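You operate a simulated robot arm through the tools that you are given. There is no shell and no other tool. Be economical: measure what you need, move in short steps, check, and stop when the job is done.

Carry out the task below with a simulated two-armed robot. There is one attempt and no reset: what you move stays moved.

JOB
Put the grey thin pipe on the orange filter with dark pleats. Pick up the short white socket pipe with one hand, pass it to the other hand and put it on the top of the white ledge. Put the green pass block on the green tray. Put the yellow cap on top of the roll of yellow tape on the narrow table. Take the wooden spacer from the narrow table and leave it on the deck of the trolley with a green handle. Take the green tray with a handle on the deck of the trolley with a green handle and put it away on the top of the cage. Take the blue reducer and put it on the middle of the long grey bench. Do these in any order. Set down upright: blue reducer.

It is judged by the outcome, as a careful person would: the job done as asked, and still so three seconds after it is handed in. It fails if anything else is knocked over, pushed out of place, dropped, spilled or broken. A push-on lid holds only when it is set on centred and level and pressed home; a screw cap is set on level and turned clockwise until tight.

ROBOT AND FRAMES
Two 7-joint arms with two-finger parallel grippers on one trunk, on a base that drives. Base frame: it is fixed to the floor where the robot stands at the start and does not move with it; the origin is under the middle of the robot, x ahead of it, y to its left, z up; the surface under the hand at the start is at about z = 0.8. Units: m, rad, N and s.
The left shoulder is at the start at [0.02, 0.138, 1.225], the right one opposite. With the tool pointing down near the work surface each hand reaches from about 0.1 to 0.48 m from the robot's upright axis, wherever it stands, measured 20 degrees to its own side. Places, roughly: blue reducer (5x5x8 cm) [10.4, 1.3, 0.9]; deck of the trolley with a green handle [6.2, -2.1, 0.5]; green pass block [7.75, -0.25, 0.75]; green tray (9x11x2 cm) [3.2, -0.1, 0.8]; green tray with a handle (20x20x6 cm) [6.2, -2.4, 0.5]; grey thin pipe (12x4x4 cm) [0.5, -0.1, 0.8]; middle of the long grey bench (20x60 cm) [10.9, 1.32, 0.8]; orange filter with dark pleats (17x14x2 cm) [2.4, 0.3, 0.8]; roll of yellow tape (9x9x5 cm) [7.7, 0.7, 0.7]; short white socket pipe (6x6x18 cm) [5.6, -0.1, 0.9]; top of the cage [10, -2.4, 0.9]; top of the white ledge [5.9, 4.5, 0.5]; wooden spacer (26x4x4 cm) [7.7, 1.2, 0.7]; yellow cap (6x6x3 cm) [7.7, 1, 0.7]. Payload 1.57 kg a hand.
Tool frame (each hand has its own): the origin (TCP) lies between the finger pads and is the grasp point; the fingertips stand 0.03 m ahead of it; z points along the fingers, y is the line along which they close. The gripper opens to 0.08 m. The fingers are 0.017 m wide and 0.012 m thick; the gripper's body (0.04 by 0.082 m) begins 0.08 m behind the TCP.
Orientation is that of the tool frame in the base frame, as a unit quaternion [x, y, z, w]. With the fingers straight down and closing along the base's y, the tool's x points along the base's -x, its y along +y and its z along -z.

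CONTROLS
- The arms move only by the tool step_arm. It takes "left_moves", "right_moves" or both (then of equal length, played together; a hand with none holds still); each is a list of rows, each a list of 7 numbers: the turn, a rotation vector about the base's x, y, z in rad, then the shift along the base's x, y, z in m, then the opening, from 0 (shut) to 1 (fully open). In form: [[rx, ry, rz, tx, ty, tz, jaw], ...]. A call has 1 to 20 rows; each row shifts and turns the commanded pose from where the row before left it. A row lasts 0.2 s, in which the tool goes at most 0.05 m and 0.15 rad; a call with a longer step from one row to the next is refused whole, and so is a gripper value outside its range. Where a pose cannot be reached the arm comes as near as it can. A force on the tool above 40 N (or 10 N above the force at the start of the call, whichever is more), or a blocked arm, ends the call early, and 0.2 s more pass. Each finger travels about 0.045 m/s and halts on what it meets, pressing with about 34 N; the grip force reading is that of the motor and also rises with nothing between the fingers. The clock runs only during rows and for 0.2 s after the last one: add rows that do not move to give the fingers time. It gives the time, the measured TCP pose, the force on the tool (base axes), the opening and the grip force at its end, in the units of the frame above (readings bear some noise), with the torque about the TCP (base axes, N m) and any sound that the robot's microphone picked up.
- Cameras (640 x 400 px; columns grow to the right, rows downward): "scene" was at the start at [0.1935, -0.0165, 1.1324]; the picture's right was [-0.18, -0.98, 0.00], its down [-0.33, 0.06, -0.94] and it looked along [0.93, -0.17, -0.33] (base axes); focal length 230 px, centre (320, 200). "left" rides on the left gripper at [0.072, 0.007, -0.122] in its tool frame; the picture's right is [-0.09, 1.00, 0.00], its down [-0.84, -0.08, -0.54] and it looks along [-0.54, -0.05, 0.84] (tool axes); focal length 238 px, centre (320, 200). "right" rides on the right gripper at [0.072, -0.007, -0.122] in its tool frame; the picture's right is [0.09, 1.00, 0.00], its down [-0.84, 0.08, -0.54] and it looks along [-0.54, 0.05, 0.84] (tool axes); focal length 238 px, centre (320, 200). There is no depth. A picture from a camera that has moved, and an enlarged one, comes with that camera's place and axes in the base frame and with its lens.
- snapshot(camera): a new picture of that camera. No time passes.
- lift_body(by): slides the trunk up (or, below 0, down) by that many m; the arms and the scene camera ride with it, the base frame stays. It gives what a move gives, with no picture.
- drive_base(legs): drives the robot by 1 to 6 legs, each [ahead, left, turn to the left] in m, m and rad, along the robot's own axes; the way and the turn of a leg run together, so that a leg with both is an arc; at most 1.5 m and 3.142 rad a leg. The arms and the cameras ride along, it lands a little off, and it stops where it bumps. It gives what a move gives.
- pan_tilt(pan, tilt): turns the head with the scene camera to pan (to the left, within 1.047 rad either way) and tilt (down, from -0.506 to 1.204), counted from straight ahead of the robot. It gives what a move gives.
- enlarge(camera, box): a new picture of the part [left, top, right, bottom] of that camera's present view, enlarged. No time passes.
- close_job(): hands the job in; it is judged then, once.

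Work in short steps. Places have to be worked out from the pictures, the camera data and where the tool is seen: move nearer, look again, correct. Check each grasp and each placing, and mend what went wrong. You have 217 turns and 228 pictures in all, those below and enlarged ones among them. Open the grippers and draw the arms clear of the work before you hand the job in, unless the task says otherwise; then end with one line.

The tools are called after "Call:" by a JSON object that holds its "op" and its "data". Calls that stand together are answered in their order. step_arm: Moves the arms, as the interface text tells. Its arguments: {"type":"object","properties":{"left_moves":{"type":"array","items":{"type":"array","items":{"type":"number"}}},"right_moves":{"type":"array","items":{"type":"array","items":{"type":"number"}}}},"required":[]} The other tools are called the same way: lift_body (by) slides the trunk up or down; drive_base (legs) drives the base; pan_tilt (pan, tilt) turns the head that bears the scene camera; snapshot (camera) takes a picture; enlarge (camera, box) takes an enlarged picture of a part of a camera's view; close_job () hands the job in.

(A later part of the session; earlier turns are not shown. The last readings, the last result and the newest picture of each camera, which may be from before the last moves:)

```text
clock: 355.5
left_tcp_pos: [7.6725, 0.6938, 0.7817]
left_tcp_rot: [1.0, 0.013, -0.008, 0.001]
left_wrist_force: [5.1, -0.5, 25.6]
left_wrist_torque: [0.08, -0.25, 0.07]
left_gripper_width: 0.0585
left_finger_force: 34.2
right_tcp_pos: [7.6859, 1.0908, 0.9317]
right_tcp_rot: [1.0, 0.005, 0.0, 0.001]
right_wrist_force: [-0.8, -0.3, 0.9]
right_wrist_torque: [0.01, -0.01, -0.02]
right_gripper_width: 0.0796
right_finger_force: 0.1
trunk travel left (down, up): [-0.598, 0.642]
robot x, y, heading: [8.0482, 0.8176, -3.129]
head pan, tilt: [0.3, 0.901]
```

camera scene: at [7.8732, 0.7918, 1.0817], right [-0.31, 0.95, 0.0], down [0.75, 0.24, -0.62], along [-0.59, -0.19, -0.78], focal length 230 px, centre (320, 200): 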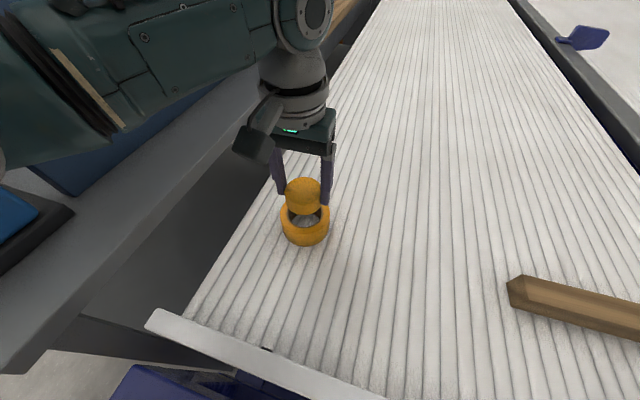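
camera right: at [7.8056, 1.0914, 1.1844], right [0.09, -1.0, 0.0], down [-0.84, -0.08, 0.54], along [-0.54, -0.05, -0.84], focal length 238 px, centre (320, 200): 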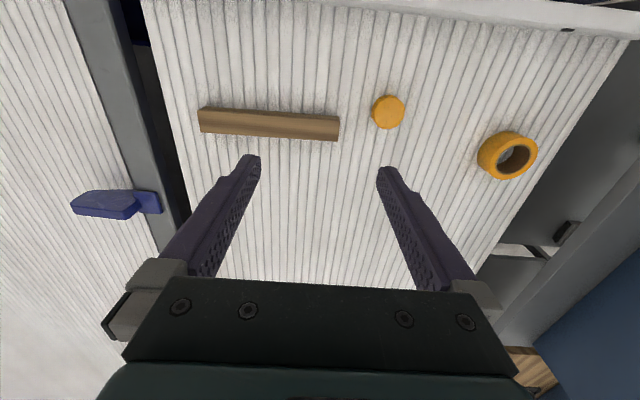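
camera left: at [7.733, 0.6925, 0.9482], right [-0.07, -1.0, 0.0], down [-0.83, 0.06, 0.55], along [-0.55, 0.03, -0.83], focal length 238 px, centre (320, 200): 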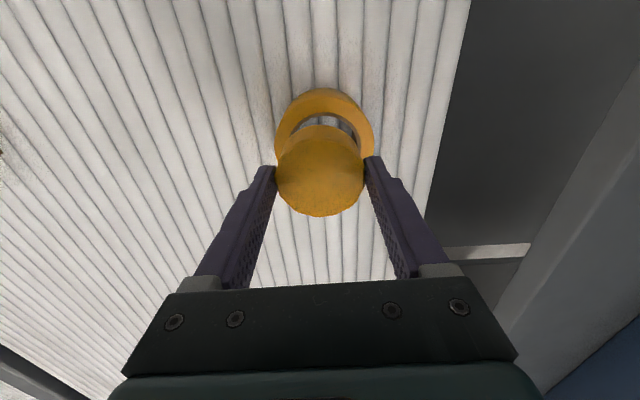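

Contact (26 N). Ease off and release, then rise.

Call:
{"op": "step_arm", "data": {"left_moves": [[0, 0, 0, 0, 0, 0.002, 0.2], [0, 0, 0, 0, 0, 0, 0.8], [0, 0, 0, 0, 0, 0, 0.85], [0, 0, 0, 0, 0, 0, 1], [0, 0, 0, 0, 0, 0, 1], [0, 0, 0, 0, 0, 0.02, 1], [0, 0, 0, 0, 0, 0.04, 1], [0, 0, 0, 0, 0, 0.04, 1]]}}

Call:
{"op": "enlarge", "data": {"camera": "scene", "box": [240, 150, 370, 260]}}

Call:
{"op": "enlarge", "data": {"camera": "left", "box": [240, 70, 400, 230]}}

```text
clock: 357.3
left_tcp_pos: [7.6742, 0.6946, 0.8826]
left_tcp_rot: [1.0, 0.013, -0.006, 0.002]
left_wrist_force: [-0.3, -0.6, 0.5]
left_wrist_torque: [-0.01, 0.02, 0.01]
left_gripper_width: 0.0797
left_finger_force: 0.1
right_tcp_pos: [7.6863, 1.0904, 0.9305]
right_tcp_rot: [1.0, 0.004, 0.0, 0.0]
right_wrist_force: [-1.0, 1.0, -0.3]
right_wrist_torque: [-0.02, 0.0, 0.0]
right_gripper_width: 0.0802
right_finger_force: 0.1
trunk travel left (down, up): [-0.598, 0.642]
robot x, y, heading: [8.0426, 0.8113, -3.134]
head pan, tilt: [0.3, 0.901]
```

```text
3.64 times, centred on (305, 205) of scene
camera zoom: at [7.873, 0.7919, 1.0816], right [-0.3, 0.95, 0.0], down [0.75, 0.24, -0.62], along [-0.59, -0.19, -0.78], focal length 838 px, centre (374, 182)
```

zoom: 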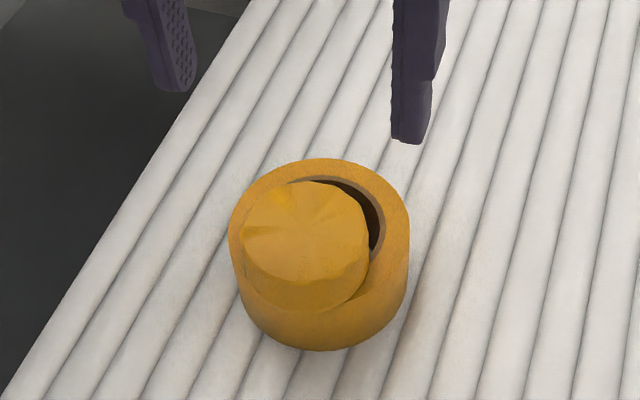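

```text
2.50 times, centred on (320, 150) of left
camera zoom: at [7.7472, 0.6917, 1.0039], right [-0.07, -1.0, 0.01], down [-0.83, 0.06, 0.55], along [-0.55, 0.03, -0.83], focal length 596 px, centre (320, 325)
```

zoom: 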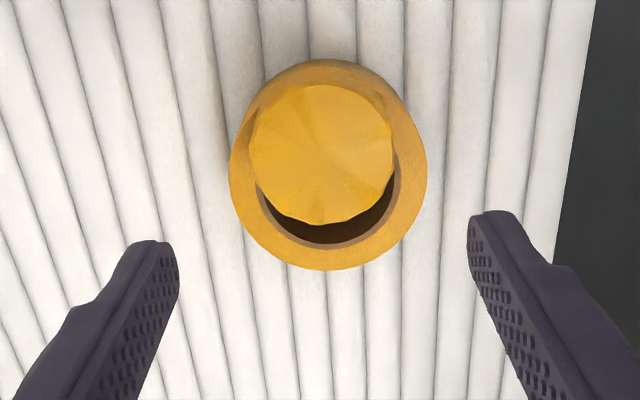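

The cap sits level on the tape rim. Next, the spacer: shift right 0.2 m and try rotating the right hand 90° so it closes across the spacer (along x).

Call:
{"op": "drive_base", "data": {"legs": [[-0.01, -0.2, 0]]}}

Call:
{"op": "step_arm", "data": {"right_moves": [[0, 0, -0.143, 0, -0.011, 0, 1], [0, 0, -0.143, 0, -0.011, 0, 1], [0, 0, -0.143, 0, -0.011, 0, 1], [0, 0, -0.143, 0, -0.011, 0, 1], [0, 0, -0.143, 0, -0.011, 0, 1], [0, 0, -0.143, 0, -0.011, 0, 1], [0, 0, -0.143, 0, -0.011, 0, 1], [0, 0, -0.143, 0, -0.011, 0, 1], [0, 0, -0.143, 0, -0.011, 0, 1], [0, 0, -0.143, 0, -0.011, 0, 1], [0, 0, -0.141, 0, 0, 0, 1], [0, 0, 0, 0, 0, 0, 1]]}}

Call:
{"op": "snapshot", "data": {"camera": "right"}}

```text
clock: 358.9
left_tcp_pos: [7.6826, 0.8945, 0.8819]
left_tcp_rot: [1.0, 0.015, -0.006, 0.002]
left_wrist_force: [-0.6, -0.8, -0.6]
left_wrist_torque: [0.0, -0.02, -0.03]
left_gripper_width: 0.0799
left_finger_force: 0.1
right_tcp_pos: [7.6938, 1.289, 0.9314]
right_tcp_rot: [1.0, 0.006, 0.0, 0.0]
right_wrist_force: [0.9, -0.2, 0.1]
right_wrist_torque: [-0.03, 0.01, -0.01]
right_gripper_width: 0.0802
right_finger_force: 0.1
trunk travel left (down, up): [-0.598, 0.642]
robot x, y, heading: [8.0516, 1.0126, -3.128]
head pan, tilt: [0.3, 0.901]
```

```text
clock: 361.5
left_tcp_pos: [7.6824, 0.8937, 0.8823]
left_tcp_rot: [1.0, 0.015, -0.007, 0.002]
left_wrist_force: [1.1, 0.6, 0.3]
left_wrist_torque: [-0.06, -0.01, -0.01]
left_gripper_width: 0.0801
left_finger_force: 0.0
right_tcp_pos: [7.6941, 1.1776, 0.9319]
right_tcp_rot: [0.712, -0.703, 0.0, 0.0]
right_wrist_force: [-0.3, 0.3, -0.8]
right_wrist_torque: [0.0, 0.01, -0.02]
right_gripper_width: 0.0799
right_finger_force: 0.0
trunk travel left (down, up): [-0.598, 0.642]
robot x, y, heading: [8.0493, 1.0146, -3.131]
head pan, tilt: [0.3, 0.901]
```

```text
98 pictures are left
camera right: at [7.7016, 1.1058, 1.0533], right [-0.99, -0.1, 0.0], down [-0.09, 0.84, 0.54], along [-0.06, 0.54, -0.84], focal length 238 px, centre (320, 200)
```

right: 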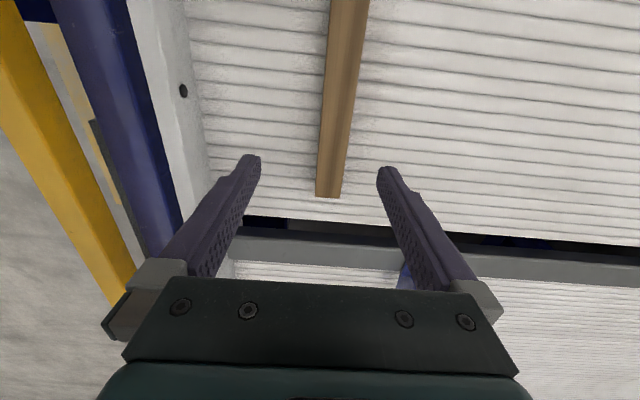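

Rotation worked. The spacer axis is at x≈7.672, centre y≈1.168. Descend and grip.

Call:
{"op": "step_arm", "data": {"right_moves": [[0, 0, 0, -0.011, -0.005, -0.04, 1], [0, 0, 0, -0.011, -0.005, -0.04, 1], [0, 0, 0, 0, 0, -0.04, 1], [0, 0, 0, 0, 0, -0.04, 1], [0, 0, 0, 0, 0, -0.025, 1], [0, 0, 0, 0, 0, 0, 1]]}}

Call:
{"op": "snapshot", "data": {"camera": "right"}}

```text
clock: 362.9
left_tcp_pos: [7.6821, 0.8942, 0.8816]
left_tcp_rot: [1.0, 0.016, -0.007, 0.002]
left_wrist_force: [0.5, 0.1, -0.4]
left_wrist_torque: [0.01, 0.01, -0.01]
left_gripper_width: 0.08
left_finger_force: 0.0
right_tcp_pos: [7.6707, 1.1686, 0.7469]
right_tcp_rot: [0.712, -0.702, 0.0, 0.0]
right_wrist_force: [0.3, -0.6, 0.3]
right_wrist_torque: [0.01, 0.02, 0.01]
right_gripper_width: 0.0802
right_finger_force: 0.0
trunk travel left (down, up): [-0.598, 0.642]
robot x, y, heading: [8.0472, 1.0127, -3.133]
head pan, tilt: [0.3, 0.901]
```

```text
97 pictures are left
camera right: at [7.6796, 1.0974, 0.8673], right [-0.99, -0.11, 0.0], down [-0.09, 0.84, 0.54], along [-0.06, 0.54, -0.84], focal length 238 px, centre (320, 200)
```

right: 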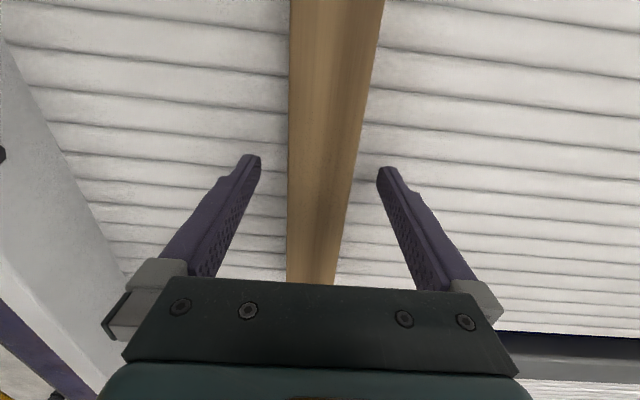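

Aligned. Lower 8 mm, close, and lift.

Call:
{"op": "step_arm", "data": {"right_moves": [[0, 0, 0, 0, 0, -0.008, 1], [0, 0, 0, 0, 0, 0, 0.7], [0, 0, 0, 0, 0, 0, 0.5], [0, 0, 0, 0, 0, 0, 0.3], [0, 0, 0, 0, 0, 0, 0], [0, 0, 0, 0, 0, 0, 0]]}}

Call:
{"op": "step_arm", "data": {"right_moves": [[0, 0, 0, 0, 0, 0.02, 0], [0, 0, 0, 0, 0, 0.04, 0], [0, 0, 0, 0, 0, 0.04, 0], [0, 0, 0, 0, 0, 0.04, 0], [0, 0, 0, 0, 0, 0.04, 0], [0, 0, 0, 0, 0, 0, 0]]}}

Call:
{"op": "snapshot", "data": {"camera": "scene"}}

```text
clock: 364.3
left_tcp_pos: [7.6813, 0.8924, 0.8826]
left_tcp_rot: [1.0, 0.015, -0.007, 0.002]
left_wrist_force: [0.7, 0.9, -0.9]
left_wrist_torque: [-0.03, 0.01, 0.0]
left_gripper_width: 0.0801
left_finger_force: 0.0
right_tcp_pos: [7.6725, 1.1687, 0.7376]
right_tcp_rot: [0.712, -0.702, 0.0, 0.001]
right_wrist_force: [-0.2, 0.3, -0.5]
right_wrist_torque: [0.02, -0.01, 0.02]
right_gripper_width: 0.0394
right_finger_force: 34.1
trunk travel left (down, up): [-0.598, 0.642]
robot x, y, heading: [8.0471, 1.0123, -3.124]
head pan, tilt: [0.3, 0.901]
```

```text
clock: 365.7
left_tcp_pos: [7.6823, 0.893, 0.8828]
left_tcp_rot: [1.0, 0.015, -0.006, 0.001]
left_wrist_force: [-0.7, 0.4, -0.5]
left_wrist_torque: [-0.02, -0.02, 0.0]
left_gripper_width: 0.0801
left_finger_force: 0.2
right_tcp_pos: [7.672, 1.1663, 0.9179]
right_tcp_rot: [0.711, -0.703, 0.0, 0.001]
right_wrist_force: [0.4, 0.6, -2.3]
right_wrist_torque: [0.0, -0.01, 0.0]
right_gripper_width: 0.0394
right_finger_force: 33.7
trunk travel left (down, up): [-0.598, 0.642]
robot x, y, heading: [8.0491, 1.0139, -3.133]
head pan, tilt: [0.3, 0.901]
```

```text
96 pictures are left
camera scene: at [7.8812, 0.9899, 1.0816], right [-0.31, 0.95, 0.0], down [0.75, 0.24, -0.62], along [-0.59, -0.19, -0.78], focal length 230 px, centre (320, 200)
```

scene: 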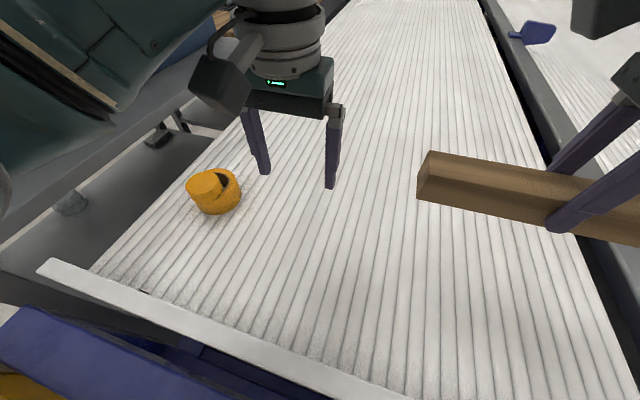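

Spacer held and the cap stays on the tape. I raise the trunk, back out, and go round to the aisle side of the grey table for the green block.

Call:
{"op": "lift_body", "data": {"by": 0.3}}

Call:
{"op": "drive_base", "data": {"legs": [[-0.85, 0, 0], [0, 1.5, 0], [0, 0.6, 0], [0, 0, -1.571], [0, 1.0, 0]]}}

Call:
{"op": "pan_tilt", "data": {"pan": 0.2, "tilt": 0.7}}

Call:
{"op": "snapshot", "data": {"camera": "scene"}}

```text
clock: 368.7
left_tcp_pos: [7.6827, 0.8925, 1.1831]
left_tcp_rot: [1.0, 0.015, -0.006, 0.003]
left_wrist_force: [-0.7, -0.1, -0.1]
left_wrist_torque: [-0.01, -0.01, 0.0]
left_gripper_width: 0.0801
left_finger_force: 0.0
right_tcp_pos: [7.6742, 1.1663, 1.2185]
right_tcp_rot: [0.711, -0.703, 0.0, 0.0]
right_wrist_force: [-0.3, 0.5, -1.6]
right_wrist_torque: [-0.01, 0.05, 0.01]
right_gripper_width: 0.0393
right_finger_force: 33.7
trunk travel left (down, up): [-0.898, 0.342]
robot x, y, heading: [8.0504, 1.0159, -3.125]
head pan, tilt: [0.3, 0.901]
```

```text
clock: 391.7
left_tcp_pos: [7.8295, -0.7, 1.1823]
left_tcp_rot: [0.714, -0.7, -0.006, -0.003]
left_wrist_force: [-0.3, 0.1, 0.0]
left_wrist_torque: [0.01, 0.03, 0.02]
left_gripper_width: 0.0799
left_finger_force: 0.0
right_tcp_pos: [8.1037, -0.6931, 1.2183]
right_tcp_rot: [-0.003, 1.0, 0.001, 0.0]
right_wrist_force: [-0.4, 0.0, -2.3]
right_wrist_torque: [0.03, -0.01, 0.0]
right_gripper_width: 0.0394
right_finger_force: 34.0
trunk travel left (down, up): [-0.898, 0.342]
robot x, y, heading: [7.9461, -1.0704, 1.572]
head pan, tilt: [0.3, 0.901]
```

```text
clock: 392.4
left_tcp_pos: [7.8288, -0.6994, 1.1827]
left_tcp_rot: [0.714, -0.701, -0.005, -0.004]
left_wrist_force: [0.0, 0.4, -0.1]
left_wrist_torque: [-0.01, 0.0, -0.02]
left_gripper_width: 0.0804
left_finger_force: 0.2
right_tcp_pos: [8.1027, -0.6928, 1.2178]
right_tcp_rot: [-0.002, 1.0, 0.0, -0.001]
right_wrist_force: [0.5, 0.1, -1.0]
right_wrist_torque: [-0.04, -0.02, 0.01]
right_gripper_width: 0.0394
right_finger_force: 34.1
trunk travel left (down, up): [-0.898, 0.342]
robot x, y, heading: [7.9462, -1.0702, 1.572]
head pan, tilt: [0.201, 0.7]
```

```text
95 pictures are left
camera scene: at [7.9308, -0.8861, 1.3977], right [0.98, 0.2, 0.0], down [0.13, -0.63, -0.76], along [-0.15, 0.75, -0.64], focal length 230 px, centre (320, 200)
```

scene: 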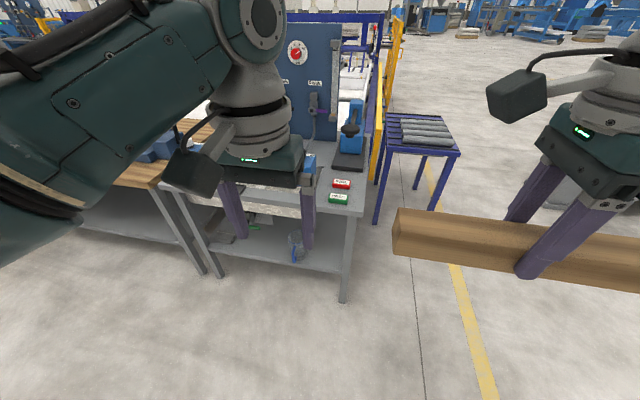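

The green "pass" block is at about [7.86, -0.12]. I drive closer so it is under the left hand.

Call:
{"op": "drive_base", "data": {"legs": [[0.54, -0.04, 0]]}}

Call:
{"op": "lift_body", "data": {"by": -0.2}}

Call:
{"op": "snapshot", "data": {"camera": "left"}}

Call:
{"op": "snapshot", "data": {"camera": "scene"}}

```text
clock: 395.6
left_tcp_pos: [7.8637, -0.1575, 1.181]
left_tcp_rot: [0.717, -0.698, -0.005, -0.002]
left_wrist_force: [-0.6, -0.3, 0.4]
left_wrist_torque: [0.01, -0.02, -0.02]
left_gripper_width: 0.0799
left_finger_force: 0.1
right_tcp_pos: [8.1381, -0.1481, 1.218]
right_tcp_rot: [-0.006, 1.0, -0.001, 0.0]
right_wrist_force: [0.4, 0.7, -1.2]
right_wrist_torque: [0.03, -0.04, -0.02]
right_gripper_width: 0.0393
right_finger_force: 34.2
trunk travel left (down, up): [-0.898, 0.342]
robot x, y, heading: [7.9831, -0.529, 1.577]
head pan, tilt: [0.201, 0.7]
```

```text
clock: 397.7
left_tcp_pos: [7.8642, -0.1573, 0.9814]
left_tcp_rot: [0.717, -0.697, -0.005, -0.003]
left_wrist_force: [-0.7, 0.3, 0.1]
left_wrist_torque: [0.03, -0.03, 0.01]
left_gripper_width: 0.08
left_finger_force: 0.0
right_tcp_pos: [8.1384, -0.1481, 1.0183]
right_tcp_rot: [-0.005, 1.0, 0.0, 0.001]
right_wrist_force: [0.6, 0.5, -2.0]
right_wrist_torque: [-0.02, 0.01, -0.03]
right_gripper_width: 0.0394
right_finger_force: 34.2
trunk travel left (down, up): [-0.698, 0.542]
robot x, y, heading: [7.9815, -0.5292, 1.577]
head pan, tilt: [0.201, 0.7]
```

```text
94 pictures are left
camera left: at [7.8589, -0.2306, 1.1035], right [-1.0, 0.07, 0.01], down [0.06, 0.83, 0.55], along [0.03, 0.55, -0.83], focal length 238 px, centre (320, 200)
```

left: 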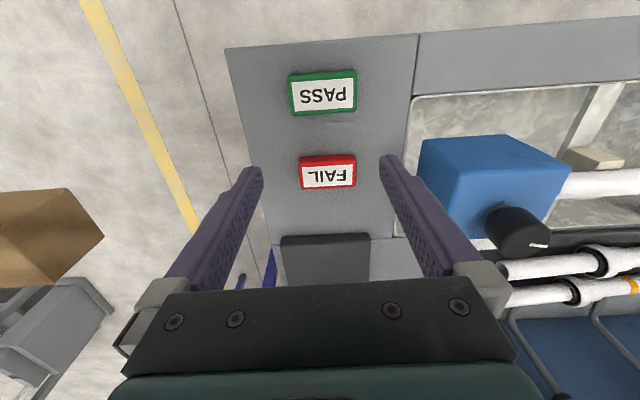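

```text
93 pictures are left
camera scene: at [7.9665, -0.3428, 1.1978], right [0.98, 0.21, 0.0], down [0.13, -0.63, -0.76], along [-0.16, 0.75, -0.64], focal length 230 px, centre (320, 200)
```

scene: 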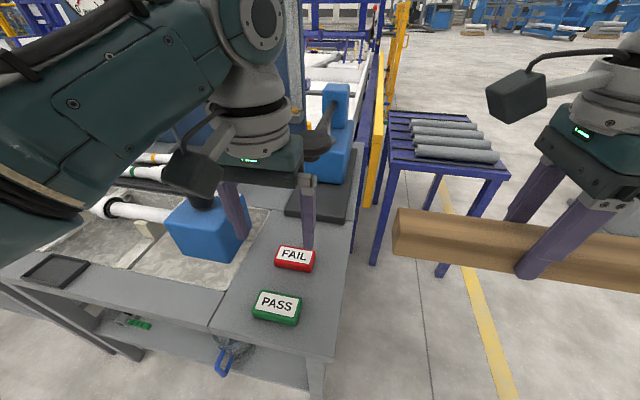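

The pass block (~7×4.5 cm) is at [7.858, -0.186], top ≈0.83. I rotate the left hand by 90° to close across its short side, above it.

Call:
{"op": "step_arm", "data": {"left_moves": [[0, 0, 0.143, 0, -0.003, 0, 0.8], [0, 0, 0.143, 0, -0.003, 0, 0.8], [0, 0, 0.143, 0, -0.003, 0, 0.8], [0, 0, 0.143, 0, -0.003, 0, 0.8], [0, 0, 0.143, 0, -0.003, 0, 0.8], [0, 0, 0.143, 0, -0.003, 0, 0.8], [0, 0, 0.143, 0, -0.003, 0, 0.8], [0, 0, 0.143, 0, -0.003, 0, 0.8], [0, 0, 0.143, -0.002, -0.003, 0, 0.8], [0, 0, 0.143, -0.002, -0.002, 0, 0.8], [0, 0, 0.115, -0.002, 0, 0, 0.8], [0, 0, 0, 0, 0, 0, 0.8]]}}

Call:
{"op": "snapshot", "data": {"camera": "left"}}

```text
clock: 400.5
left_tcp_pos: [7.8215, -0.1842, 0.9793]
left_tcp_rot: [0.999, 0.015, -0.044, 0.0]
left_wrist_force: [0.0, 0.0, -0.7]
left_wrist_torque: [-0.01, 0.01, 0.03]
left_gripper_width: 0.0641
left_finger_force: 0.1
right_tcp_pos: [8.1372, -0.1488, 1.0169]
right_tcp_rot: [-0.004, 1.0, 0.0, 0.0]
right_wrist_force: [-0.8, 1.2, -1.3]
right_wrist_torque: [-0.01, 0.0, -0.02]
right_gripper_width: 0.0395
right_finger_force: 34.2
trunk travel left (down, up): [-0.698, 0.542]
robot x, y, heading: [7.9833, -0.5268, 1.574]
head pan, tilt: [0.201, 0.7]
stopped in row 12 (left hand): the arm was blocked; the commanded pose is now the measured one
```

```text
92 pictures are left
camera left: at [7.9041, -0.188, 1.0948], right [-0.06, -1.0, 0.01], down [-0.79, 0.05, 0.61], along [-0.61, 0.03, -0.79], focal length 238 px, centre (320, 200)
```

left: 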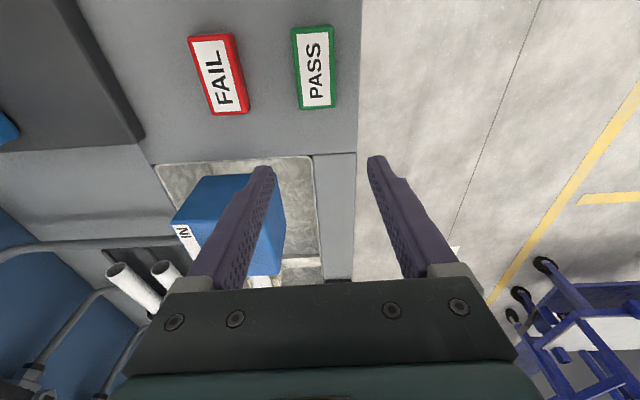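

The yaw is right but tool is slightly tilted and 4 cm off in x. I shift the base +x 4 cm and straighten while descending a bit.

Call:
{"op": "drive_base", "data": {"legs": [[0, -0.04, 0]]}}

Call:
{"op": "step_arm", "data": {"left_moves": [[0, 0, 0, 0, 0, -0.03, 0.8], [0, -0.044, 0, 0, 0, -0.03, 0.8], [0, -0.044, 0, 0, 0, -0.02, 0.8], [0, 0, 0, 0, 0, 0, 0.8]]}}

Call:
{"op": "snapshot", "data": {"camera": "left"}}

```text
clock: 401.4
left_tcp_pos: [7.8629, -0.1837, 0.979]
left_tcp_rot: [0.999, 0.015, -0.045, 0.001]
left_wrist_force: [-0.1, 0.8, 0.7]
left_wrist_torque: [-0.02, 0.03, -0.01]
left_gripper_width: 0.0643
left_finger_force: 0.1
right_tcp_pos: [8.1769, -0.1488, 1.0183]
right_tcp_rot: [-0.006, 1.0, 0.0, 0.0]
right_wrist_force: [0.1, 0.0, -1.7]
right_wrist_torque: [-0.01, -0.03, 0.0]
right_gripper_width: 0.0394
right_finger_force: 33.7
trunk travel left (down, up): [-0.698, 0.542]
robot x, y, heading: [8.0233, -0.5242, 1.58]
head pan, tilt: [0.201, 0.7]
```

```text
clock: 402.4
left_tcp_pos: [7.8547, -0.1832, 0.8981]
left_tcp_rot: [1.0, 0.017, -0.006, 0.001]
left_wrist_force: [-0.7, 0.4, 0.3]
left_wrist_torque: [-0.02, 0.04, -0.03]
left_gripper_width: 0.0641
left_finger_force: 0.1
right_tcp_pos: [8.1774, -0.148, 1.0168]
right_tcp_rot: [-0.005, 1.0, 0.0, 0.0]
right_wrist_force: [-0.3, -0.3, -2.2]
right_wrist_torque: [-0.03, 0.0, 0.03]
right_gripper_width: 0.0396
right_finger_force: 33.9
trunk travel left (down, up): [-0.698, 0.542]
robot x, y, heading: [8.021, -0.5252, 1.582]
head pan, tilt: [0.201, 0.7]
```

```text
91 pictures are left
camera left: at [7.9279, -0.1872, 1.0192], right [-0.06, -1.0, 0.0], down [-0.83, 0.05, 0.55], along [-0.55, 0.03, -0.83], focal length 238 px, centre (320, 200)
```

left: 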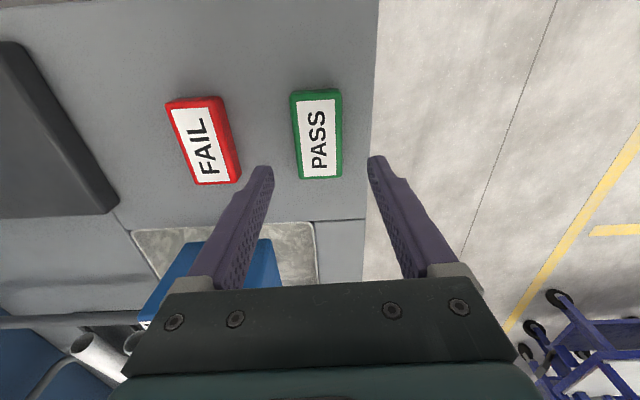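

Block centred in y. Descend in stages with the force guard.

Call:
{"op": "step_arm", "data": {"left_moves": [[0, 0, 0, 0.003, 0.002, -0.03, 0.8], [0, 0, 0, 0, 0, -0.03, 0.8], [0, 0, 0, 0, 0, -0.01, 0.8], [0, 0, 0, 0, 0, 0, 0.8]]}}

Call:
{"op": "snapshot", "data": {"camera": "left"}}

Call:
{"op": "enlarge", "data": {"camera": "scene", "box": [180, 200, 380, 340]}}

```text
clock: 403.4
left_tcp_pos: [7.8678, -0.1828, 0.8303]
left_tcp_rot: [1.0, 0.014, 0.001, 0.001]
left_wrist_force: [2.3, -0.9, 7.2]
left_wrist_torque: [0.17, -0.01, -0.02]
left_gripper_width: 0.0629
left_finger_force: 0.1
right_tcp_pos: [8.1782, -0.1479, 1.0186]
right_tcp_rot: [-0.005, 1.0, 0.0, 0.0]
right_wrist_force: [0.1, 0.5, -2.0]
right_wrist_torque: [0.01, -0.01, 0.04]
right_gripper_width: 0.0394
right_finger_force: 34.4
trunk travel left (down, up): [-0.698, 0.542]
robot x, y, heading: [8.0223, -0.5248, 1.577]
head pan, tilt: [0.201, 0.7]
```

```text
90 pictures are left
camera left: at [7.9383, -0.1862, 0.9521], right [-0.06, -1.0, 0.0], down [-0.84, 0.05, 0.54], along [-0.54, 0.03, -0.84], focal length 238 px, centre (320, 200)
```

left: 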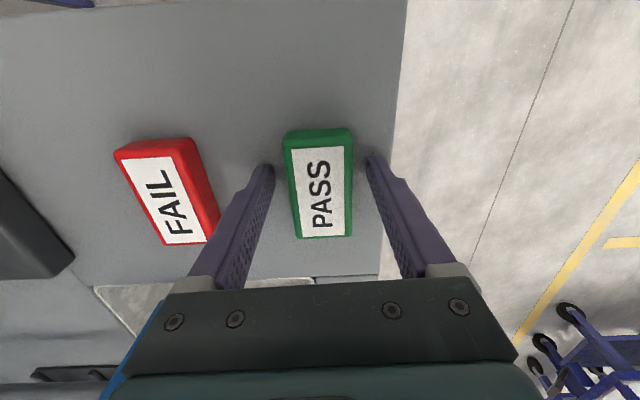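

```text
2.86 times, centred on (280, 270) of scene
camera zoom: at [8.0068, -0.3424, 1.1979], right [0.98, 0.21, 0.0], down [0.13, -0.63, -0.76], along [-0.16, 0.75, -0.64], focal length 658 px, centre (434, 0)
```

zoom: 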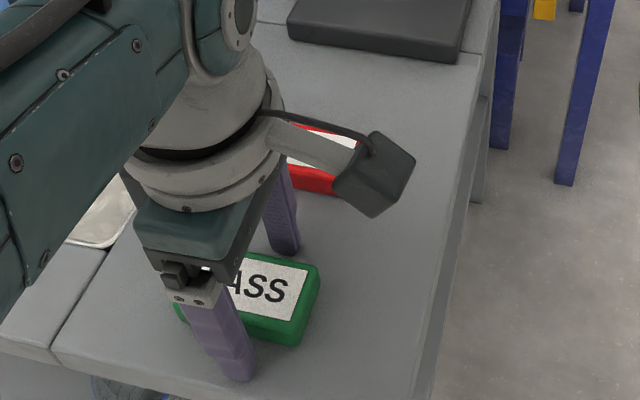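

Tips touch the table (z=0.80). I raise 4 mm, shift −6 mm in x, and close on the block.

Call:
{"op": "step_arm", "data": {"left_moves": [[0, 0, 0, -0.006, 0, 0.005, 0.8], [0, 0, 0, 0, 0, 0, 0.5], [0, 0, 0, 0, 0, 0, 0.3], [0, 0, 0, 0, 0, 0, 0.1], [0, 0, 0, 0, 0, 0, 0.1]]}}

Call:
{"op": "step_arm", "data": {"left_moves": [[0, 0, 0, 0, 0, 0.02, 0.1], [0, 0, 0, 0, 0, 0.03, 0.1], [0, 0, 0, 0, 0, 0.04, 0.1], [0, 0, 0, 0, 0, 0.0, 0.1]]}}

Call:
{"op": "snapshot", "data": {"camera": "left"}}

```text
clock: 404.6
left_tcp_pos: [7.8601, -0.1838, 0.8336]
left_tcp_rot: [1.0, 0.015, -0.001, 0.002]
left_wrist_force: [-0.7, 0.0, 0.2]
left_wrist_torque: [0.01, 0.02, 0.01]
left_gripper_width: 0.041
left_finger_force: 33.7
right_tcp_pos: [8.1775, -0.1485, 1.0177]
right_tcp_rot: [-0.006, 1.0, 0.0, 0.001]
right_wrist_force: [0.1, 0.2, -1.8]
right_wrist_torque: [0.01, -0.01, -0.02]
right_gripper_width: 0.0392
right_finger_force: 34.3
trunk travel left (down, up): [-0.698, 0.542]
robot x, y, heading: [8.0235, -0.5263, 1.579]
head pan, tilt: [0.201, 0.7]
```

```text
clock: 405.8
left_tcp_pos: [7.8196, -0.1802, 0.9243]
left_tcp_rot: [0.999, 0.029, -0.036, 0.0]
left_wrist_force: [0.1, 0.1, -1.2]
left_wrist_torque: [0.01, -0.01, 0.04]
left_gripper_width: 0.041
left_finger_force: 33.9
right_tcp_pos: [8.1773, -0.148, 1.0175]
right_tcp_rot: [-0.005, 1.0, 0.0, 0.0]
right_wrist_force: [-0.4, -0.1, -2.0]
right_wrist_torque: [-0.02, 0.0, -0.02]
right_gripper_width: 0.0391
right_finger_force: 34.2
trunk travel left (down, up): [-0.698, 0.542]
robot x, y, heading: [8.0234, -0.5281, 1.586]
head pan, tilt: [0.201, 0.7]
stopped in row 4 (left hand): the arm was blocked; the commanded pose is now the measured one
```

```text
88 pictures are left
camera left: at [7.9007, -0.1824, 1.0406], right [-0.03, -1.0, 0.01], down [-0.8, 0.03, 0.6], along [-0.6, 0.02, -0.8], focal length 238 px, centre (320, 200)
```

left: 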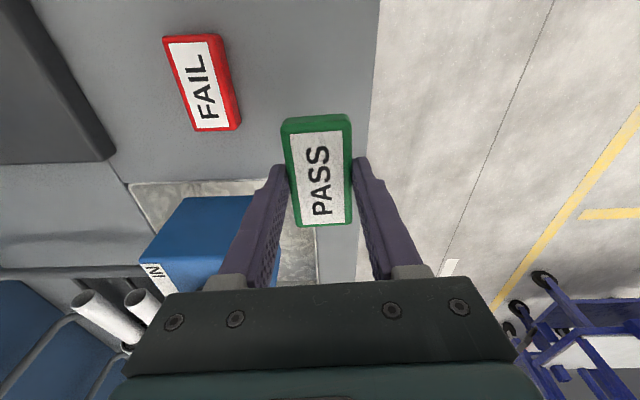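

Block held in left, spacer in right. Raise, back out into the aisle, turn to face −y and move to the trolley.

Call:
{"op": "lift_body", "data": {"by": 0.2}}

Call:
{"op": "drive_base", "data": {"legs": [[-0.6, 0, 0], [0, 0, 3.13], [0, -1.5, 0], [0, -0.2, 0]]}}

Call:
{"op": "pan_tilt", "data": {"pan": 0.0, "tilt": 0.5}}

Call:
{"op": "snapshot", "data": {"camera": "scene"}}

```text
clock: 408.0
left_tcp_pos: [7.8213, -0.1812, 1.1229]
left_tcp_rot: [0.999, 0.029, -0.036, 0.002]
left_wrist_force: [-0.8, 0.3, 0.0]
left_wrist_torque: [0.03, 0.0, 0.03]
left_gripper_width: 0.0409
left_finger_force: 34.0
right_tcp_pos: [8.1772, -0.1477, 1.2181]
right_tcp_rot: [-0.005, 1.0, -0.001, 0.0]
right_wrist_force: [-0.6, 0.1, -1.7]
right_wrist_torque: [0.02, 0.02, 0.02]
right_gripper_width: 0.039
right_finger_force: 33.7
trunk travel left (down, up): [-0.898, 0.342]
robot x, y, heading: [8.0215, -0.5248, 1.58]
head pan, tilt: [0.201, 0.7]
```

```text
clock: 427.0
left_tcp_pos: [6.5198, -1.5006, 1.1238]
left_tcp_rot: [-0.031, 0.999, 0.002, 0.036]
left_wrist_force: [-0.2, -0.6, -0.3]
left_wrist_torque: [-0.02, 0.02, -0.04]
left_gripper_width: 0.0409
left_finger_force: 33.6
right_tcp_pos: [6.1619, -1.5359, 1.217]
right_tcp_rot: [1.0, 0.007, 0.0, 0.0]
right_wrist_force: [0.2, 0.1, -2.4]
right_wrist_torque: [-0.03, -0.03, -0.01]
right_gripper_width: 0.0394
right_finger_force: 34.0
trunk travel left (down, up): [-0.898, 0.342]
robot x, y, heading: [6.3142, -1.1544, -1.558]
head pan, tilt: [0.201, 0.7]
```

```text
clock: 427.8
left_tcp_pos: [6.5215, -1.5025, 1.1236]
left_tcp_rot: [-0.033, 0.999, 0.001, 0.038]
left_wrist_force: [-0.4, -0.5, -0.2]
left_wrist_torque: [-0.01, 0.04, 0.03]
left_gripper_width: 0.0409
left_finger_force: 34.1
right_tcp_pos: [6.1623, -1.5349, 1.2169]
right_tcp_rot: [1.0, 0.006, 0.0, -0.001]
right_wrist_force: [-0.2, 0.0, -2.1]
right_wrist_torque: [0.01, 0.01, 0.03]
right_gripper_width: 0.0397
right_finger_force: 34.1
trunk travel left (down, up): [-0.898, 0.342]
robot x, y, heading: [6.3158, -1.1559, -1.556]
head pan, tilt: [0.0, 0.499]
```

```text
87 pictures are left
camera scene: at [6.3203, -1.3476, 1.4154], right [-1.0, -0.01, 0.0], down [-0.01, 0.48, -0.88], along [0.01, -0.88, -0.48], focal length 230 px, centre (320, 200)
```

scene: 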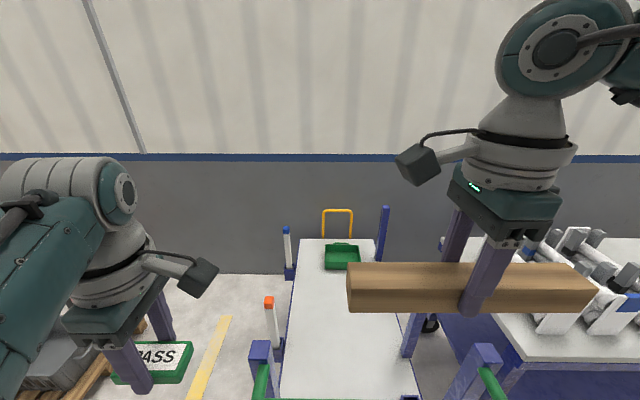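

Call:
{"op": "pan_tilt", "data": {"pan": 0.0, "tilt": 0.95}}

Call:
{"op": "snapshot", "data": {"camera": "scene"}}

```text
clock: 428.7
left_tcp_pos: [6.522, -1.5016, 1.1244]
left_tcp_rot: [-0.033, 0.999, 0.001, 0.038]
left_wrist_force: [-0.6, 0.1, -0.5]
left_wrist_torque: [-0.03, -0.02, 0.02]
left_gripper_width: 0.041
left_finger_force: 33.7
right_tcp_pos: [6.1638, -1.5361, 1.2183]
right_tcp_rot: [1.0, 0.007, -0.001, 0.0]
right_wrist_force: [0.0, 0.2, -2.3]
right_wrist_torque: [-0.02, -0.02, 0.0]
right_gripper_width: 0.0393
right_finger_force: 34.2
trunk travel left (down, up): [-0.898, 0.342]
robot x, y, heading: [6.3179, -1.1527, -1.555]
head pan, tilt: [0.0, 0.949]
```

```text
86 pictures are left
camera scene: at [6.32, -1.3294, 1.3781], right [-1.0, -0.01, 0.0], down [-0.01, 0.81, -0.58], along [0.01, -0.58, -0.81], focal length 230 px, centre (320, 200)
```

scene: 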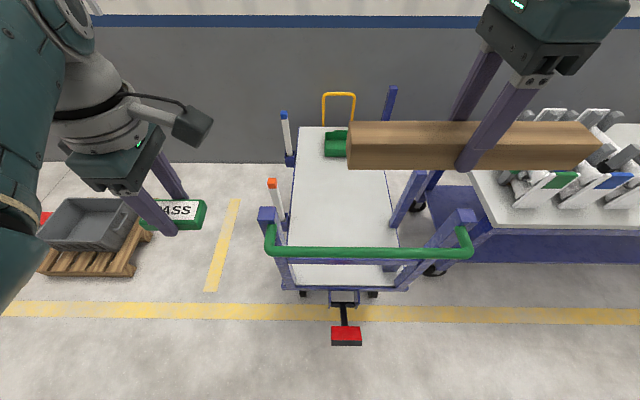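

I'll place the spacer from the trolley's east side, near that edge, between its two stakes. First tuck the left hand out/back, then reposition facing −x.

Call:
{"op": "step_arm", "data": {"left_moves": [[0, 0, 0, 0.03, 0.015, 0.01, 0.1], [0, 0, 0, 0.03, 0.015, 0.01, 0.1], [0, 0, 0, 0.03, 0.015, 0.01, 0.1], [0, 0, 0, 0.02, 0.01, 0.01, 0.1]]}}

Call:
{"op": "drive_base", "data": {"legs": [[0, 0, -1.585], [-0.75, 0, 0], [0, 0.97, 0]]}}

Call:
{"op": "pan_tilt", "data": {"pan": 0.0, "tilt": 0.8}}

Call:
{"op": "snapshot", "data": {"camera": "scene"}}

```text
clock: 429.7
left_tcp_pos: [6.6298, -1.4443, 1.1638]
left_tcp_rot: [-0.031, 0.999, 0.001, 0.037]
left_wrist_force: [0.0, 0.1, -0.3]
left_wrist_torque: [0.02, -0.01, 0.01]
left_gripper_width: 0.0412
left_finger_force: 33.5
right_tcp_pos: [6.1635, -1.5364, 1.2175]
right_tcp_rot: [1.0, 0.006, 0.0, 0.0]
right_wrist_force: [-1.2, -0.1, -2.1]
right_wrist_torque: [-0.02, 0.02, 0.01]
right_gripper_width: 0.0393
right_finger_force: 34.1
trunk travel left (down, up): [-0.898, 0.342]
robot x, y, heading: [6.3156, -1.1586, -1.56]
head pan, tilt: [0.0, 0.949]
```

```text
clock: 442.3
left_tcp_pos: [6.7334, -2.4323, 1.1636]
left_tcp_rot: [0.707, 0.707, -0.026, 0.026]
left_wrist_force: [0.1, 0.0, -0.5]
left_wrist_torque: [0.0, 0.01, 0.01]
left_gripper_width: 0.0408
left_finger_force: 33.8
right_tcp_pos: [6.672, -1.9615, 1.217]
right_tcp_rot: [-0.689, 0.724, 0.001, 0.0]
right_wrist_force: [-0.1, 0.0, -1.1]
right_wrist_torque: [0.02, -0.01, 0.01]
right_gripper_width: 0.0396
right_finger_force: 33.4
trunk travel left (down, up): [-0.898, 0.342]
robot x, y, heading: [7.042, -2.1386, 3.092]
head pan, tilt: [0.0, 0.949]
```

```text
clock: 443.0
left_tcp_pos: [6.7328, -2.4332, 1.163]
left_tcp_rot: [0.707, 0.706, -0.025, 0.026]
left_wrist_force: [0.2, -0.9, 0.7]
left_wrist_torque: [0.0, 0.0, 0.01]
left_gripper_width: 0.041
left_finger_force: 34.1
right_tcp_pos: [6.6715, -1.9605, 1.2166]
right_tcp_rot: [-0.69, 0.724, 0.0, 0.0]
right_wrist_force: [0.6, 0.3, -0.9]
right_wrist_torque: [-0.03, 0.02, -0.01]
right_gripper_width: 0.0392
right_finger_force: 34.0
trunk travel left (down, up): [-0.898, 0.342]
robot x, y, heading: [7.0383, -2.1367, 3.094]
head pan, tilt: [0.0, 0.799]
```

```text
85 pictures are left
camera scene: at [6.8616, -2.1281, 1.3895], right [0.05, 1.0, 0.0], down [0.72, -0.04, -0.7], along [-0.7, 0.03, -0.72], focal length 230 px, centre (320, 200)
```

scene: 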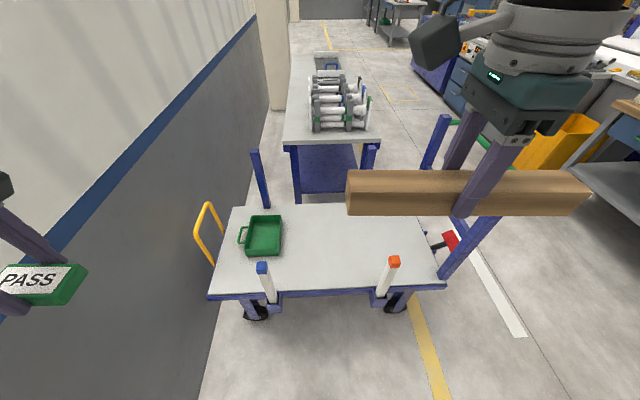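

Stakes are at x≈6.515, y −2.29 and −1.88; the tray sits at [6.24, −2.36]. I'll set the spacer along y at about [6.38, −2.06]. Tuck the left hand further and drive in at height.

Call:
{"op": "step_arm", "data": {"left_moves": [[0, 0, 0, 0.02, -0.02, 0.015, 0.1], [0, 0, 0, 0.02, -0.02, 0.015, 0.1], [0, 0, 0, 0.02, -0.02, 0.015, 0.1]]}}

Call:
{"op": "drive_base", "data": {"legs": [[0, 0, 0.048], [0.225, 0.07, 0]]}}

Call:
{"op": "lift_body", "data": {"by": -0.4}}

Call:
{"op": "snapshot", "data": {"camera": "scene"}}

```text
clock: 443.8
left_tcp_pos: [6.7935, -2.4939, 1.2098]
left_tcp_rot: [0.706, 0.707, -0.025, 0.026]
left_wrist_force: [-0.2, 0.0, -0.3]
left_wrist_torque: [0.03, 0.01, -0.01]
left_gripper_width: 0.0409
left_finger_force: 33.8
right_tcp_pos: [6.6716, -1.9609, 1.2175]
right_tcp_rot: [-0.69, 0.724, 0.0, 0.0]
right_wrist_force: [0.9, -0.2, -1.5]
right_wrist_torque: [0.01, -0.03, 0.03]
right_gripper_width: 0.039
right_finger_force: 33.6
trunk travel left (down, up): [-0.898, 0.342]
robot x, y, heading: [7.0404, -2.1373, 3.096]
head pan, tilt: [0.0, 0.799]
```

```text
clock: 445.9
left_tcp_pos: [6.5847, -2.5736, 1.2083]
left_tcp_rot: [0.692, 0.721, -0.025, 0.027]
left_wrist_force: [0.6, 0.5, -0.3]
left_wrist_torque: [-0.01, -0.02, 0.01]
left_gripper_width: 0.0412
left_finger_force: 34.5
right_tcp_pos: [6.4401, -2.047, 1.2176]
right_tcp_rot: [-0.705, 0.71, 0.0, 0.0]
right_wrist_force: [0.3, 0.0, -2.0]
right_wrist_torque: [0.01, -0.03, -0.02]
right_gripper_width: 0.0393
right_finger_force: 34.1
trunk travel left (down, up): [-0.898, 0.342]
robot x, y, heading: [6.818, -2.2061, 3.134]
head pan, tilt: [0.0, 0.799]
```

```text
clock: 449.8
left_tcp_pos: [6.5854, -2.5746, 0.808]
left_tcp_rot: [0.692, 0.721, -0.025, 0.026]
left_wrist_force: [0.0, 0.2, -1.0]
left_wrist_torque: [0.01, 0.05, -0.02]
left_gripper_width: 0.0407
left_finger_force: 33.7
right_tcp_pos: [6.4406, -2.0481, 0.8183]
right_tcp_rot: [-0.704, 0.71, 0.0, -0.001]
right_wrist_force: [-0.3, 0.6, -2.1]
right_wrist_torque: [-0.03, 0.01, 0.0]
right_gripper_width: 0.0395
right_finger_force: 33.8
trunk travel left (down, up): [-0.498, 0.742]
robot x, y, heading: [6.8141, -2.2087, 3.135]
head pan, tilt: [0.0, 0.799]
```

```text
84 pictures are left
camera scene: at [6.6373, -2.2056, 0.9896], right [0.01, 1.0, 0.0], down [0.72, 0.0, -0.7], along [-0.7, 0.0, -0.72], focal length 230 px, centre (320, 200)
```

scene: 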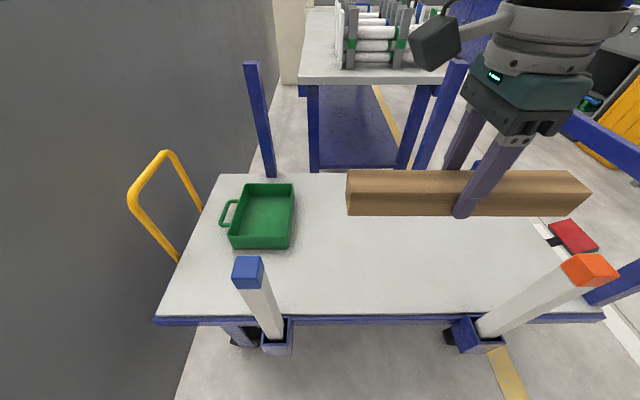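

Move the spacer inward over the deck (x→6.385), then lower.

Call:
{"op": "step_arm", "data": {"right_moves": [[0, 0, 0, -0.028, -0.006, 0, 0], [0, 0, 0, -0.028, -0.006, 0, 0], [0, 0, 0, 0, 0, 0, 0]]}}

Call:
{"op": "lift_body", "data": {"by": -0.22}}

Call:
{"op": "snapshot", "data": {"camera": "scene"}}

```text
clock: 450.6
left_tcp_pos: [6.5846, -2.5744, 0.8084]
left_tcp_rot: [0.691, 0.721, -0.024, 0.027]
left_wrist_force: [0.3, -0.5, 0.4]
left_wrist_torque: [0.01, 0.01, -0.02]
left_gripper_width: 0.041
left_finger_force: 33.9
right_tcp_pos: [6.3853, -2.0592, 0.8177]
right_tcp_rot: [-0.705, 0.709, 0.001, 0.0]
right_wrist_force: [-0.4, -1.2, -2.3]
right_wrist_torque: [0.02, 0.02, 0.01]
right_gripper_width: 0.0394
right_finger_force: 34.1
trunk travel left (down, up): [-0.498, 0.742]
robot x, y, heading: [6.8148, -2.2092, 3.134]
head pan, tilt: [0.0, 0.799]
```

```text
clock: 452.9
left_tcp_pos: [6.5854, -2.5738, 0.588]
left_tcp_rot: [0.691, 0.722, -0.026, 0.027]
left_wrist_force: [-0.2, -0.3, -0.7]
left_wrist_torque: [-0.02, 0.02, 0.0]
left_gripper_width: 0.0409
left_finger_force: 34.1
right_tcp_pos: [6.3841, -2.0588, 0.5972]
right_tcp_rot: [-0.705, 0.709, 0.0, 0.0]
right_wrist_force: [0.2, -0.1, -1.5]
right_wrist_torque: [0.0, 0.02, 0.0]
right_gripper_width: 0.0396
right_finger_force: 34.1
trunk travel left (down, up): [-0.278, 0.962]
robot x, y, heading: [6.8181, -2.2093, 3.135]
head pan, tilt: [0.0, 0.799]
```

```text
83 pictures are left
camera scene: at [6.6374, -2.2056, 0.7696], right [0.01, 1.0, 0.0], down [0.72, 0.0, -0.7], along [-0.7, 0.0, -0.72], focal length 230 px, centre (320, 200)
```

scene: 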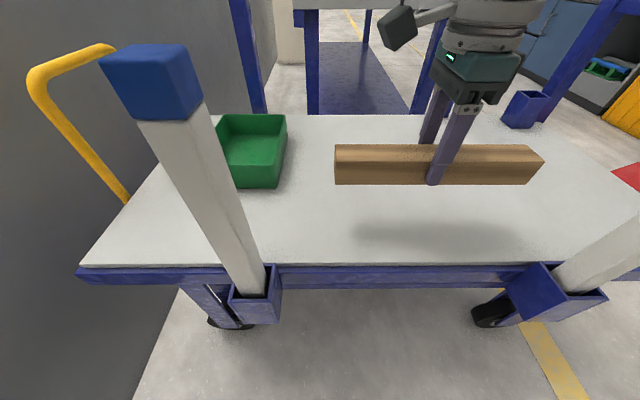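

Clear of the stakes. Lower further, then small steps to contact.

Call:
{"op": "lift_body", "data": {"by": -0.045}}

Call:
{"op": "step_arm", "data": {"right_moves": [[0, 0, 0, 0, 0, -0.004, 0], [0, 0, 0, 0, 0, -0.004, 0], [0, 0, 0, 0, 0, 0, 0]]}}

Call:
{"op": "step_arm", "data": {"right_moves": [[0, 0, 0, 0, 0, -0.004, 0], [0, 0, 0, 0, 0, 0, 0]]}}

```text
clock: 453.8
left_tcp_pos: [6.5849, -2.5735, 0.5428]
left_tcp_rot: [0.692, 0.721, -0.025, 0.028]
left_wrist_force: [0.3, -0.4, -0.5]
left_wrist_torque: [-0.01, 0.01, 0.0]
left_gripper_width: 0.0411
left_finger_force: 34.3
right_tcp_pos: [6.3849, -2.0585, 0.552]
right_tcp_rot: [-0.705, 0.71, 0.001, 0.0]
right_wrist_force: [0.8, -0.4, -2.5]
right_wrist_torque: [-0.04, -0.03, 0.0]
right_gripper_width: 0.0395
right_finger_force: 33.9
trunk travel left (down, up): [-0.233, 1.007]
robot x, y, heading: [6.8163, -2.2061, 3.138]
head pan, tilt: [0.0, 0.799]
```

```text
clock: 454.6
left_tcp_pos: [6.5848, -2.5732, 0.5449]
left_tcp_rot: [0.692, 0.721, -0.025, 0.027]
left_wrist_force: [0.0, -0.2, -0.5]
left_wrist_torque: [0.0, 0.02, 0.0]
left_gripper_width: 0.0411
left_finger_force: 33.4
right_tcp_pos: [6.3848, -2.0589, 0.5436]
right_tcp_rot: [-0.704, 0.71, 0.0, 0.0]
right_wrist_force: [0.1, 0.9, -1.3]
right_wrist_torque: [-0.01, 0.02, 0.0]
right_gripper_width: 0.0394
right_finger_force: 33.9
trunk travel left (down, up): [-0.233, 1.007]
robot x, y, heading: [6.8183, -2.206, 3.134]
head pan, tilt: [0.0, 0.799]
```

```text
clock: 455.2
left_tcp_pos: [6.585, -2.5741, 0.5439]
left_tcp_rot: [0.692, 0.721, -0.025, 0.027]
left_wrist_force: [-0.2, -1.1, 0.1]
left_wrist_torque: [-0.02, -0.01, 0.03]
left_gripper_width: 0.041
left_finger_force: 33.3
right_tcp_pos: [6.3854, -2.0582, 0.5401]
right_tcp_rot: [-0.704, 0.71, 0.0, 0.0]
right_wrist_force: [0.1, -0.8, -2.0]
right_wrist_torque: [-0.03, -0.01, 0.0]
right_gripper_width: 0.0395
right_finger_force: 34.3
trunk travel left (down, up): [-0.233, 1.007]
robot x, y, heading: [6.8153, -2.2055, 3.14]
head pan, tilt: [0.0, 0.799]
```

Call:
{"op": "step_arm", "data": {"right_moves": [[0, 0, 0, 0, 0, -0.003, 0], [0, 0, 0, 0, 0, -0.003, 0], [0, 0, 0, 0, 0, 0, 0]]}}

Call:
{"op": "enlarge", "data": {"camera": "scene", "box": [300, 100, 580, 280]}}

```text
clock: 456.0
left_tcp_pos: [6.5857, -2.5746, 0.5445]
left_tcp_rot: [0.692, 0.721, -0.025, 0.027]
left_wrist_force: [0.5, -0.9, -0.5]
left_wrist_torque: [-0.03, -0.02, 0.01]
left_gripper_width: 0.0411
left_finger_force: 34.0
right_tcp_pos: [6.3838, -2.0591, 0.5337]
right_tcp_rot: [-0.705, 0.709, 0.0, -0.001]
right_wrist_force: [0.5, 0.3, -2.3]
right_wrist_torque: [-0.02, -0.01, 0.05]
right_gripper_width: 0.0395
right_finger_force: 34.3
trunk travel left (down, up): [-0.233, 1.007]
robot x, y, heading: [6.8142, -2.2083, 3.132]
head pan, tilt: [0.0, 0.799]
```

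```text
2.22 times, centred on (440, 190) of scene
camera zoom: at [6.6374, -2.2056, 0.7245], right [0.01, 1.0, 0.0], down [0.72, 0.0, -0.7], along [-0.7, 0.0, -0.72], focal length 512 px, centre (53, 222)
```

zoom: 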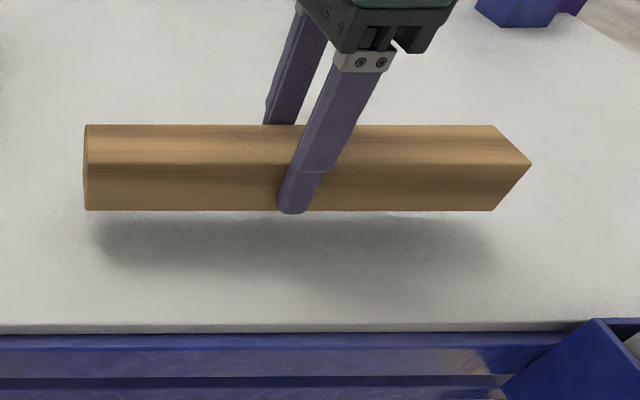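

Still a small gap (shadow). Continue down.

Call:
{"op": "step_arm", "data": {"right_moves": [[0, 0, 0, 0, 0, -0.004, 0], [0, 0, 0, 0, 0, -0.004, 0], [0, 0, 0, 0, 0, 0, 0]]}}

Call:
{"op": "step_arm", "data": {"right_moves": [[0, 0, 0, 0, 0, -0.004, 0], [0, 0, 0, 0, 0, -0.004, 0], [0, 0, 0, 0, 0, 0, 0]]}}

Call:
{"op": "enlarge", "data": {"camera": "scene", "box": [300, 100, 580, 280]}}

```text
clock: 456.8
left_tcp_pos: [6.5847, -2.5745, 0.5431]
left_tcp_rot: [0.692, 0.721, -0.025, 0.027]
left_wrist_force: [0.8, -0.3, -0.3]
left_wrist_torque: [0.01, -0.04, 0.02]
left_gripper_width: 0.0408
left_finger_force: 33.8
right_tcp_pos: [6.3854, -2.0604, 0.5263]
right_tcp_rot: [-0.706, 0.709, -0.001, 0.0]
right_wrist_force: [0.2, 0.3, -2.3]
right_wrist_torque: [-0.03, 0.01, -0.01]
right_gripper_width: 0.0397
right_finger_force: 34.2
trunk travel left (down, up): [-0.233, 1.007]
robot x, y, heading: [6.816, -2.2051, 3.138]
head pan, tilt: [0.0, 0.799]
```

```text
clock: 457.6
left_tcp_pos: [6.5841, -2.574, 0.5447]
left_tcp_rot: [0.692, 0.721, -0.025, 0.026]
left_wrist_force: [0.3, -0.3, -0.5]
left_wrist_torque: [0.01, 0.02, 0.05]
left_gripper_width: 0.0409
left_finger_force: 33.8
right_tcp_pos: [6.3838, -2.0593, 0.5183]
right_tcp_rot: [-0.704, 0.71, 0.0, 0.001]
right_wrist_force: [0.0, 0.5, -1.8]
right_wrist_torque: [-0.02, -0.01, 0.02]
right_gripper_width: 0.0394
right_finger_force: 33.7
trunk travel left (down, up): [-0.233, 1.007]
robot x, y, heading: [6.8146, -2.2089, 3.137]
head pan, tilt: [0.0, 0.799]
```

```text
2.22 times, centred on (440, 190) of scene
camera zoom: at [6.6374, -2.2056, 0.7245], right [0.01, 1.0, 0.0], down [0.72, 0.0, -0.7], along [-0.7, 0.0, -0.72], focal length 512 px, centre (53, 222)
```

zoom: 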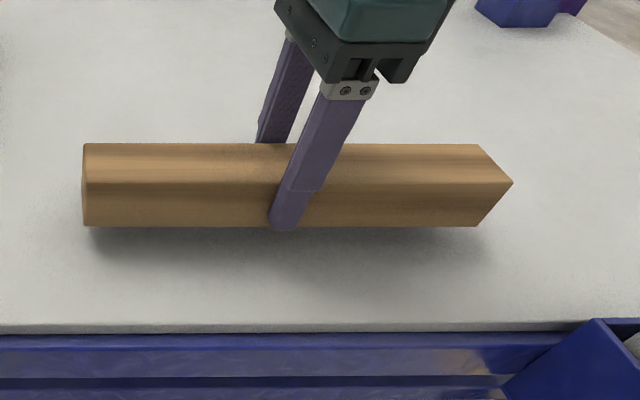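

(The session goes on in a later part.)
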